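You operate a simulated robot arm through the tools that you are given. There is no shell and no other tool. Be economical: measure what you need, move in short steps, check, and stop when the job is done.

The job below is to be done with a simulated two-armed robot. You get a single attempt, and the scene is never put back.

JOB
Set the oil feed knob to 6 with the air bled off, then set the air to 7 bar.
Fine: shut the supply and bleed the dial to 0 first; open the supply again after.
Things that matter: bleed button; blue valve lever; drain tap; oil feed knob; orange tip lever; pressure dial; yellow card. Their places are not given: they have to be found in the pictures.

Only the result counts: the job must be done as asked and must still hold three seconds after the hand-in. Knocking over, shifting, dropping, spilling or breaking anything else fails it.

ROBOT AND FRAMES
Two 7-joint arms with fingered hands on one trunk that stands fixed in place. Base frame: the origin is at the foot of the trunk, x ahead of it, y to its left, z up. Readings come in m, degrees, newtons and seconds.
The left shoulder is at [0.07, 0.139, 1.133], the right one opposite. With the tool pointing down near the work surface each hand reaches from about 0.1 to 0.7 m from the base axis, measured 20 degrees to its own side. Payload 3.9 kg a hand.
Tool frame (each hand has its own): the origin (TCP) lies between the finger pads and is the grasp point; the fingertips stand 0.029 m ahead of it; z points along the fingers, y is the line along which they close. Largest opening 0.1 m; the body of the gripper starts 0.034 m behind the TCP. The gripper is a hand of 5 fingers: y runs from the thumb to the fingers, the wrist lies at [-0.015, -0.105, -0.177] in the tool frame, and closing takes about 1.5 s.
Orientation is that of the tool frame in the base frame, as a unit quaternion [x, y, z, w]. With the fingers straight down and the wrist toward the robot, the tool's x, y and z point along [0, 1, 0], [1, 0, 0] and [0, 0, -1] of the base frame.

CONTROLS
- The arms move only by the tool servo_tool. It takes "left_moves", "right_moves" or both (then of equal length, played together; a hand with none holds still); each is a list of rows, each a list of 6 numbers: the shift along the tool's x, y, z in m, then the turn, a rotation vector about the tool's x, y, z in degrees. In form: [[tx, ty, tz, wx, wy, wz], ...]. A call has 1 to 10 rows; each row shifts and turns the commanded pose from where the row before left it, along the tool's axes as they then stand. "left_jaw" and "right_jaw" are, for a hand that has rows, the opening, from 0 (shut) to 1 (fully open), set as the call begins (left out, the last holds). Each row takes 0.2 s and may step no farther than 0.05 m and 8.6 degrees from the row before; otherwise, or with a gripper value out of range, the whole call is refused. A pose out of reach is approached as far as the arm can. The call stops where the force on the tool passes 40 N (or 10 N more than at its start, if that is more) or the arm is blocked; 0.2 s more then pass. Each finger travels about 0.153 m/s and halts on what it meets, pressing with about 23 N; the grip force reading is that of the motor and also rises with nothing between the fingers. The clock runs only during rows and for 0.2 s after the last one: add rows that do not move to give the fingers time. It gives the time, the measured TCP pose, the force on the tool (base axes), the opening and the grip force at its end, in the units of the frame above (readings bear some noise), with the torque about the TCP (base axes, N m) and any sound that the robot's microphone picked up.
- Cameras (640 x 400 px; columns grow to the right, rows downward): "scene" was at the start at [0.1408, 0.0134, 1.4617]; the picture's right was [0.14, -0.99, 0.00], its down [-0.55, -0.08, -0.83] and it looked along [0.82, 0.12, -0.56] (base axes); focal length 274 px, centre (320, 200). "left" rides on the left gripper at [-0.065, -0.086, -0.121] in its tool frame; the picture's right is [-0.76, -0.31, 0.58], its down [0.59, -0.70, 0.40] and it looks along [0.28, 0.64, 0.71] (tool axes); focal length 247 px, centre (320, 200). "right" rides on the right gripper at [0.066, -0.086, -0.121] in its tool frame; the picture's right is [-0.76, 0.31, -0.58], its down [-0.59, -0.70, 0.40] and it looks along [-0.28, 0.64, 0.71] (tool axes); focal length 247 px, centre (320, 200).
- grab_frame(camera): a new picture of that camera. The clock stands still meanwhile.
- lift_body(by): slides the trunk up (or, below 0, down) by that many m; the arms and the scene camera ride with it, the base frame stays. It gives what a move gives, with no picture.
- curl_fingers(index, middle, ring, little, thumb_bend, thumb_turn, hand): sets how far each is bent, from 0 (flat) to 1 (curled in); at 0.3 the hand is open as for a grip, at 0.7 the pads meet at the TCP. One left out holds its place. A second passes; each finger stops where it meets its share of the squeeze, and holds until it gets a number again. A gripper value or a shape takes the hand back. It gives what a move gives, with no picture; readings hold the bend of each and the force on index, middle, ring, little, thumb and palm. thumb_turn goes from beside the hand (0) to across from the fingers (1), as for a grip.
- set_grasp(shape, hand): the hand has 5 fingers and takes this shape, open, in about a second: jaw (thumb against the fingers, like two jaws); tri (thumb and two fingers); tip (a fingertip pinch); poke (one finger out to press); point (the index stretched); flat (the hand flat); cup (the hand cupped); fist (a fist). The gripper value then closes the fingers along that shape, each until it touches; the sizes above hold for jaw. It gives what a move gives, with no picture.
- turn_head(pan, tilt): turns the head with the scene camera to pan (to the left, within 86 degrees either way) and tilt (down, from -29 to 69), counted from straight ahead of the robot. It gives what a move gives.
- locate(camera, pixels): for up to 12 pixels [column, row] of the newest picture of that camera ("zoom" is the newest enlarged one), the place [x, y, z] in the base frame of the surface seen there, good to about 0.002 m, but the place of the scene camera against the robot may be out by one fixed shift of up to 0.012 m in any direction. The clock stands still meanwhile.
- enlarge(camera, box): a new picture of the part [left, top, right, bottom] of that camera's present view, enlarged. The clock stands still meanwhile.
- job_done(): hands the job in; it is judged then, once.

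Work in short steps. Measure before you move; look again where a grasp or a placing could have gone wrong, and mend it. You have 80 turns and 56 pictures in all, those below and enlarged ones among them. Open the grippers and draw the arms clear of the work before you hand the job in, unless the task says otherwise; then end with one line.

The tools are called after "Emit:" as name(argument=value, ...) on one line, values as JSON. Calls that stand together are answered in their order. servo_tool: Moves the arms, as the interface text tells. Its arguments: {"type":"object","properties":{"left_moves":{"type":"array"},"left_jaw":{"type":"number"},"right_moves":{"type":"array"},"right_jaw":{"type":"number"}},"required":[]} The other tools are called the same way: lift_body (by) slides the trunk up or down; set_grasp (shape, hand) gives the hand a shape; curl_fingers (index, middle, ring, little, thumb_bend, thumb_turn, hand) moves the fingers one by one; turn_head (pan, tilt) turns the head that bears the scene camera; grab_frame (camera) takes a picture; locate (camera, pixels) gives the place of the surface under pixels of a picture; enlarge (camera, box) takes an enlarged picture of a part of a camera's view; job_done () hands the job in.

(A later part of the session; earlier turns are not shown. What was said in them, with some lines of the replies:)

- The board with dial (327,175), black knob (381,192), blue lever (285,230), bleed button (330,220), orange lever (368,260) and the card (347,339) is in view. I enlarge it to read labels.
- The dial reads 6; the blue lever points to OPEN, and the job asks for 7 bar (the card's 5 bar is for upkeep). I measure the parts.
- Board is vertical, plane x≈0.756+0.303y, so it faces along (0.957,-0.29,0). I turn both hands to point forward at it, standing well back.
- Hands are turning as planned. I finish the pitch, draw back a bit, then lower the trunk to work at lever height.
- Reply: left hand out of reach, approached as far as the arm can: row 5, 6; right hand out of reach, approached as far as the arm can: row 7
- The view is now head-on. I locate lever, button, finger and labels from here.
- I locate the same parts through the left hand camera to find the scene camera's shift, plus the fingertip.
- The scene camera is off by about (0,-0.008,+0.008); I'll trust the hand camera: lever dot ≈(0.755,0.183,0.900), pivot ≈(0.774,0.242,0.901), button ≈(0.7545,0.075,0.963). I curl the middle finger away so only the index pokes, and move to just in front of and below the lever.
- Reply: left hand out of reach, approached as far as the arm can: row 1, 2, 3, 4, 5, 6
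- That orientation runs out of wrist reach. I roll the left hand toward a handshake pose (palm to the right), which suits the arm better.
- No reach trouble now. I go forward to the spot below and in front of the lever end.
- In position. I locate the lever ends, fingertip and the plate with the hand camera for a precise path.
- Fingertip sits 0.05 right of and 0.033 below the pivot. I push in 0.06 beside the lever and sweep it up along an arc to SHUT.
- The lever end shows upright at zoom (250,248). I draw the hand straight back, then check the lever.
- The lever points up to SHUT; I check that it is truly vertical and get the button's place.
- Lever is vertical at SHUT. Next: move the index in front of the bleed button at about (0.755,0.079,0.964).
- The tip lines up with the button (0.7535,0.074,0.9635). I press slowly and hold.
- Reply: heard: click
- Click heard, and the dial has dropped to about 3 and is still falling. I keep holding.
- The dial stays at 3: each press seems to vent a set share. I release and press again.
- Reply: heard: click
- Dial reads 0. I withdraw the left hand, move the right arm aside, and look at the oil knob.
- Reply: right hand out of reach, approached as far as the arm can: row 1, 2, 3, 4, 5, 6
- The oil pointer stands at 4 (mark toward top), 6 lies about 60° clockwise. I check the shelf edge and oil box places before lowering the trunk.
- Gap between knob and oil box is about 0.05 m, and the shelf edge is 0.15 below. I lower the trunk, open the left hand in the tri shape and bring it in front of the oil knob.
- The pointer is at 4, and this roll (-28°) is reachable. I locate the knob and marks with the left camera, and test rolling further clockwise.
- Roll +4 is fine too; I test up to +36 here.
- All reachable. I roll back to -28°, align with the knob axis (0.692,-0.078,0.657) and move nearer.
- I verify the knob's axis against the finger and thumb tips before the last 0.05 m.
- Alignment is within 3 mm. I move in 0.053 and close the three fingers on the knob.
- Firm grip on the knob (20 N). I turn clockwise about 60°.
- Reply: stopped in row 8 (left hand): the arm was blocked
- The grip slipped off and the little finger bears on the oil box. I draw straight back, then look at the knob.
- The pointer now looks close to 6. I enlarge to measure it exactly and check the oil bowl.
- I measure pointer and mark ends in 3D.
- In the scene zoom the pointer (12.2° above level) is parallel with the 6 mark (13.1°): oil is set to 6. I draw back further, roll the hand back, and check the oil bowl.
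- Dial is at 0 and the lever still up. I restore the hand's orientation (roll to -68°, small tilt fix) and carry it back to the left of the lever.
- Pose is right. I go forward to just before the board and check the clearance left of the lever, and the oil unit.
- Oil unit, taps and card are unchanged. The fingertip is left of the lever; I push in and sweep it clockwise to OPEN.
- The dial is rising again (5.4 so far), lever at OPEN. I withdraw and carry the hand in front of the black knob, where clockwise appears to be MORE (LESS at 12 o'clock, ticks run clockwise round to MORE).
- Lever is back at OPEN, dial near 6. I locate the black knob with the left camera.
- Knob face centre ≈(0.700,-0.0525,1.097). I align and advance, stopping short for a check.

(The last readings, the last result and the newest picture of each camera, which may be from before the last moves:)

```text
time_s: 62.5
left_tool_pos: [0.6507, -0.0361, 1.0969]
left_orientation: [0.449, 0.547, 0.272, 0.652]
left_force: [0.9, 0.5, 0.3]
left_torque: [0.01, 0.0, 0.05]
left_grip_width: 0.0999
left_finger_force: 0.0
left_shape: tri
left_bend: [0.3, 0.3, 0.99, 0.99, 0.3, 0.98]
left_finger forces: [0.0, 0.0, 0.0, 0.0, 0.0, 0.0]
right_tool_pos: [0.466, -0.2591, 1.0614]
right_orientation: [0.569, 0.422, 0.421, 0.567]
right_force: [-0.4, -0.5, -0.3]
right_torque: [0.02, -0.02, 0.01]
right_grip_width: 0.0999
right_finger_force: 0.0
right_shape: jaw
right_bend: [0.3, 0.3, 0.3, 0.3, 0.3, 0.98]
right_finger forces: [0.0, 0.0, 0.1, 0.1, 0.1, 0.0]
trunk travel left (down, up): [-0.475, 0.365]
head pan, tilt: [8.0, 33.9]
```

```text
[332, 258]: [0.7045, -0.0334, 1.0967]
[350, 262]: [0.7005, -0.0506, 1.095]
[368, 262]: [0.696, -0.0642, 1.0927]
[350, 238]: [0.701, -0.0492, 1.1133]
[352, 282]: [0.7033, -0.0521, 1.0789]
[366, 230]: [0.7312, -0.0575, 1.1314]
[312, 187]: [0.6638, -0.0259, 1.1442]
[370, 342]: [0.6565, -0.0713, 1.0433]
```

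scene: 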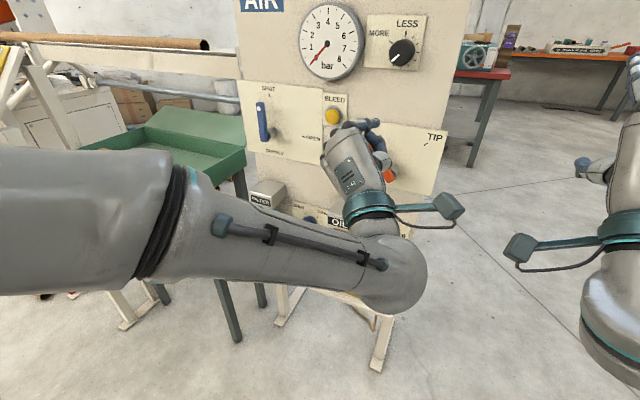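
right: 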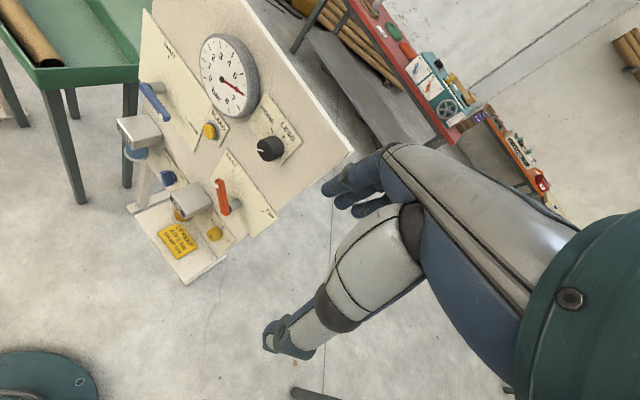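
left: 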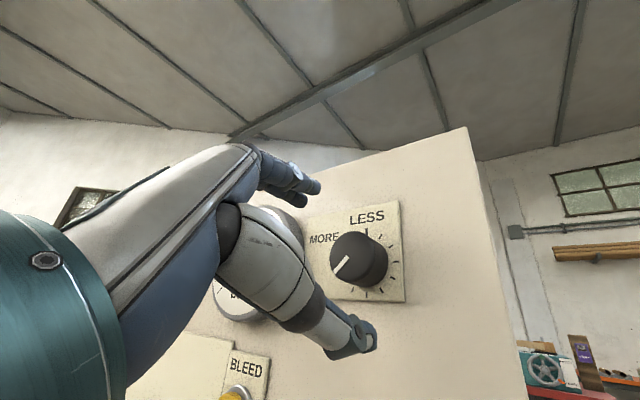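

Aligned within 1 mm. I advance 0.047, grip, and turn clockwise about 22° first to see the dial's response.

Emit:
servo_tool(left_moves=[[0, 0, 0.016, 0, 0, 0], [0, 0, 0.016, 0, 0, 0], [0, 0, 0.015, 0, 0, 0]])

Emit:
servo_tool(left_moves=[[0, 0, 0, 0, 0, 0], [0, 0, 0, 0, 0, 0], [0, 0, 0, 0, 0, 0], [0, 0, 0, 0, 0, 0], [0, 0, 0, 0, 0, 0], [0, 0, 0, 0, 0, 0]], left_jaw=0)

Emit:
servo_tool(left_moves=[[0, 0, 0, 0, 0, 5.5], [0, 0, 0, 0, 0, 5.5], [0, 0, 0, 0, 0, 5.5], [0, 0, 0, 0, 0, 5.5], [0, 0, 0, 0, 0, 0], [0, 0, 0, 0, 0, 0], [0, 0, 0, 0, 0, 0], [0, 0, 0, 0, 0, 0]])

Emit:
enlarge(camera="scene", box=[290, 0, 430, 90])

```text
time_s: 63.3
left_tool_pos: [0.6952, -0.0505, 1.0958]
left_orientation: [0.449, 0.547, 0.272, 0.653]
left_force: [-0.2, 0.0, -0.8]
left_torque: [-0.01, -0.01, 0.0]
left_grip_width: 0.0999
left_finger_force: 0.1
left_shape: tri
left_bend: [0.3, 0.3, 0.99, 0.99, 0.3, 0.98]
left_finger forces: [0.1, 0.1, 0.0, 0.0, 0.1, 0.0]
right_tool_pos: [0.4655, -0.2595, 1.0626]
right_orientation: [0.569, 0.42, 0.42, 0.568]
right_force: [0.5, 0.2, 0.3]
right_torque: [-0.01, -0.01, 0.01]
right_grip_width: 0.0998
right_finger_force: 0.0
right_shape: jaw
right_bend: [0.3, 0.3, 0.3, 0.3, 0.3, 0.98]
right_finger forces: [0.1, 0.1, 0.1, 0.0, 0.1, 0.0]
trunk travel left (down, up): [-0.475, 0.365]
head pan, tilt: [8.0, 33.9]
```

```text
time_s: 64.7
left_tool_pos: [0.6946, -0.0504, 1.0974]
left_orientation: [0.449, 0.547, 0.271, 0.653]
left_force: [0.5, -0.3, 0.6]
left_torque: [-0.04, -0.03, -0.01]
left_grip_width: 0.0339
left_finger_force: 22.8
left_shape: tri
left_bend: [0.44, 0.48, 1.0, 1.0, 0.45, 1.0]
left_finger forces: [10.2, 9.6, 0.0, 0.1, 20.7, 0.0]
right_tool_pos: [0.4661, -0.2616, 1.0617]
right_orientation: [0.568, 0.421, 0.421, 0.568]
right_force: [-0.8, -0.5, 0.0]
right_torque: [0.02, 0.0, 0.03]
right_grip_width: 0.0996
right_finger_force: 0.1
right_shape: jaw
right_bend: [0.3, 0.3, 0.3, 0.3, 0.3, 0.98]
right_finger forces: [0.0, 0.0, 0.1, 0.1, 0.0, 0.0]
trunk travel left (down, up): [-0.475, 0.365]
head pan, tilt: [8.0, 33.9]
```

```text
time_s: 66.5
left_tool_pos: [0.6942, -0.0502, 1.0959]
left_orientation: [0.545, 0.451, 0.391, 0.589]
left_force: [-1.1, 3.2, -3.7]
left_torque: [-0.02, 0.04, 0.1]
left_grip_width: 0.0339
left_finger_force: 22.6
left_shape: tri
left_bend: [0.45, 0.48, 1.0, 1.0, 0.45, 1.0]
left_finger forces: [9.7, 10.5, 0.0, 0.0, 23.3, 0.1]
right_tool_pos: [0.4658, -0.259, 1.063]
right_orientation: [0.567, 0.421, 0.422, 0.568]
right_force: [0.2, -0.1, -0.7]
right_torque: [0.0, 0.0, 0.03]
right_grip_width: 0.0998
right_finger_force: 0.0
right_shape: jaw
right_bend: [0.3, 0.3, 0.3, 0.3, 0.3, 0.98]
right_finger forces: [0.0, 0.0, 0.1, 0.1, 0.0, 0.0]
trunk travel left (down, up): [-0.475, 0.365]
head pan, tilt: [8.0, 33.9]
```

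```text
4.44 times, centred on (360, 45) of scene
```

zoom: 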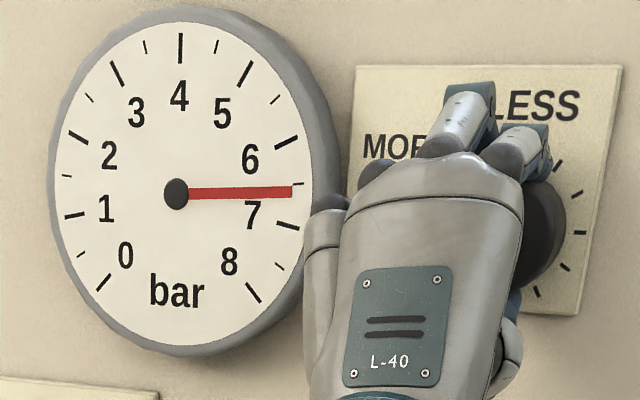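

Clockwise raises it: dial about 6.57 after 22°. I turn another 16°.

Emit:
servo_tool(left_moves=[[0, 0, 0, 0, 0, 5.4], [0, 0, 0, 0, 0, 5.3], [0, 0, 0, 0, 0, 5.3], [0, 0, 0, 0, 0, 0], [0, 0, 0, 0, 0, 0], [0, 0, 0, 0, 0, 0], [0, 0, 0, 0, 0, 0], [0, 0, 0, 0, 0, 0]])

Emit:
enlarge(camera="scene", box=[290, 0, 430, 90])

```text
time_s: 68.3
left_tool_pos: [0.6954, -0.0489, 1.0974]
left_orientation: [0.602, 0.371, 0.469, 0.529]
left_force: [-2.7, 5.0, -4.0]
left_torque: [-0.03, 0.04, 0.06]
left_grip_width: 0.0339
left_finger_force: 23.1
left_shape: tri
left_bend: [0.45, 0.48, 1.0, 1.0, 0.45, 1.0]
left_finger forces: [9.7, 10.6, 0.1, 0.0, 24.5, 0.0]
right_tool_pos: [0.4648, -0.2596, 1.0632]
right_orientation: [0.569, 0.42, 0.42, 0.569]
right_force: [0.2, 0.0, -0.6]
right_torque: [0.01, 0.0, 0.02]
right_grip_width: 0.0997
right_finger_force: 0.0
right_shape: jaw
right_bend: [0.3, 0.3, 0.3, 0.3, 0.3, 0.98]
right_finger forces: [0.0, 0.1, 0.0, 0.0, 0.1, 0.1]
trunk travel left (down, up): [-0.475, 0.365]
head pan, tilt: [8.0, 33.9]
```

```text
4.44 times, centred on (360, 45) of scene
```

zoom: 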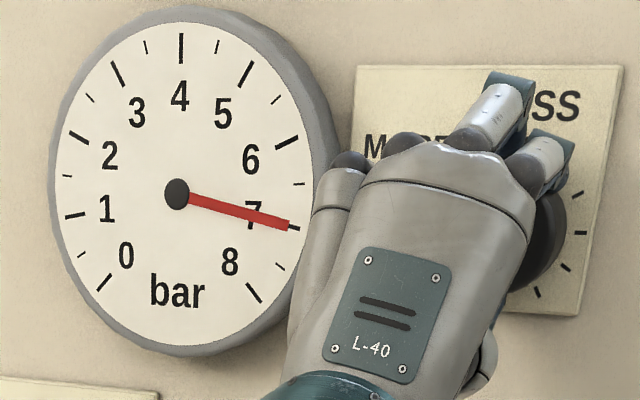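

The needle lies on the 7 tick. I open the fingers, wait, and draw straight back, then recheck.

Emit:
servo_tool(left_moves=[[0, 0, 0, 0, 0, 0], [0, 0, 0, 0, 0, 0], [0, 0, 0, 0, 0, 0], [0, 0, 0, 0, 0, 0], [0, 0, 0, 0, 0, 0], [0, 0, -0.03, 0, 0, 0], [0, 0, -0.04, 0, 0, 0], [0, 0, -0.04, 0, 0, 0], [0, 0, -0.04, 0, 0, 0]], left_jaw=1)

Emit:
servo_tool(left_moves=[[0, 0, 0, 0, 0, -8], [0, 0, 0, 0, 0, -8], [0, 0, 0, 0, 0, -8], [0, 0, 0, 0, 0, -8], [0, 0, 0, 0, 0, -8], [0.02, 0.03, -0.01, 0, 0, 0], [0.02, 0.03, -0.01, 0, 0, 0], [0.02, 0.03, -0.01, 0, 0, 0], [0.02, 0.03, -0.01, 0, 0, 0], [0.02, 0.03, -0.01, 0, 0, 0]])

Emit:
enlarge(camera="scene", box=[290, 0, 430, 90])

Emit:
grab_frame(camera="scene")

```text
time_s: 70.3
left_tool_pos: [0.5499, -0.0085, 1.1001]
left_orientation: [0.602, 0.37, 0.469, 0.53]
left_force: [-0.3, 0.2, 0.3]
left_torque: [-0.01, -0.02, 0.04]
left_grip_width: 0.0999
left_finger_force: 0.1
left_shape: tri
left_bend: [0.3, 0.3, 0.99, 0.99, 0.3, 0.98]
left_finger forces: [0.1, 0.0, 0.0, 0.0, 0.1, 0.1]
right_tool_pos: [0.4664, -0.2578, 1.063]
right_orientation: [0.568, 0.421, 0.421, 0.568]
right_force: [-0.2, -0.1, -0.8]
right_torque: [0.03, 0.02, 0.05]
right_grip_width: 0.0996
right_finger_force: 0.0
right_shape: jaw
right_bend: [0.3, 0.3, 0.3, 0.3, 0.3, 0.98]
right_finger forces: [0.0, 0.0, 0.1, 0.1, 0.0, 0.1]
trunk travel left (down, up): [-0.475, 0.365]
head pan, tilt: [8.0, 33.9]
```

```text
time_s: 72.5
left_tool_pos: [0.5489, 0.162, 1.1776]
left_orientation: [0.439, 0.554, 0.258, 0.658]
left_force: [0.7, -0.1, 0.4]
left_torque: [0.01, 0.0, -0.01]
left_grip_width: 0.0999
left_finger_force: 0.1
left_shape: tri
left_bend: [0.3, 0.3, 0.99, 0.99, 0.3, 0.98]
left_finger forces: [0.0, 0.0, 0.0, 0.1, 0.0, 0.0]
right_tool_pos: [0.4656, -0.2576, 1.0626]
right_orientation: [0.569, 0.419, 0.421, 0.569]
right_force: [0.3, -0.2, 0.5]
right_torque: [0.03, -0.02, 0.01]
right_grip_width: 0.1001
right_finger_force: 0.0
right_shape: jaw
right_bend: [0.3, 0.3, 0.3, 0.3, 0.3, 0.98]
right_finger forces: [0.0, 0.1, 0.0, 0.1, 0.1, 0.0]
trunk travel left (down, up): [-0.475, 0.365]
head pan, tilt: [8.0, 33.9]
```

```text
4.44 times, centred on (360, 45) of scene
```

zoom: 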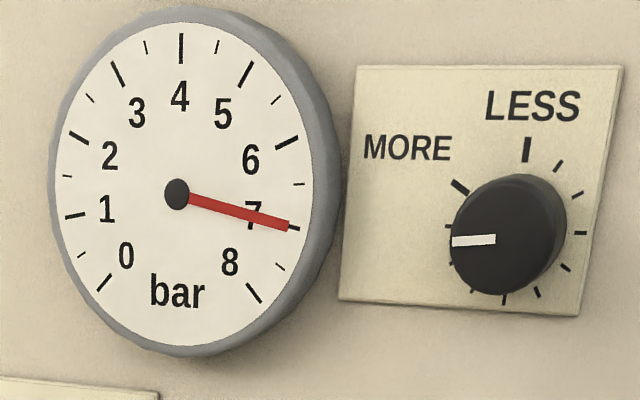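

```text
9 pictures are left
```

scene: 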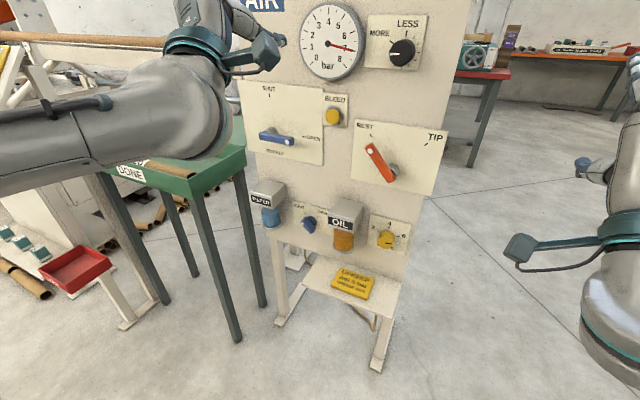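

Dial reads 7 and holds. A last check of the oil knob and the lever.

Emit:
enlarge(camera="scene", box=[350, 210, 414, 255])

Emit:
enlarge(camera="scene", box=[235, 80, 415, 260])

```text
8.89 times, centred on (382, 232) of scene
```

zoom: 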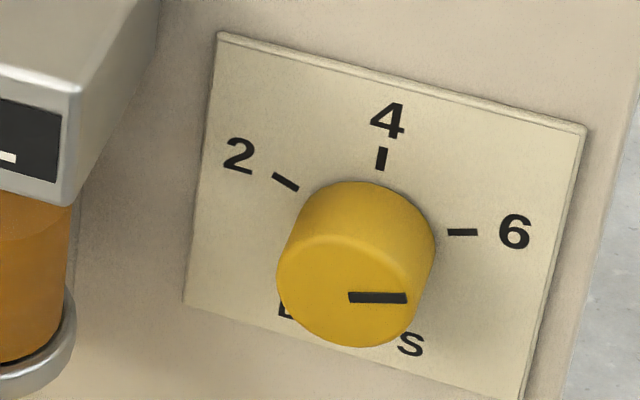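

```text
2.22 times, centred on (325, 170) of scene
```

zoom: 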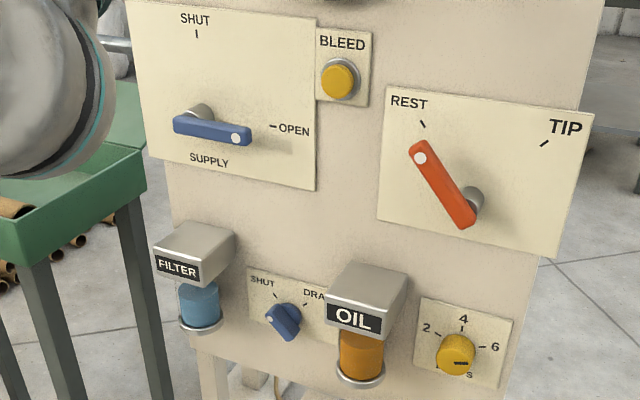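

The oil pointer is parallel with the 6 mark, the lever is at OPEN, the dial is at 7 and nothing else has moved. Both hands are open and clear, so I hand in.

Emit:
job_done()

```text
The job is handed in.
```

I handed the job in with the oil feed knob at 6, set while the supply was shut and the dial read 0. The supply is open again and the air reads 7 bar.
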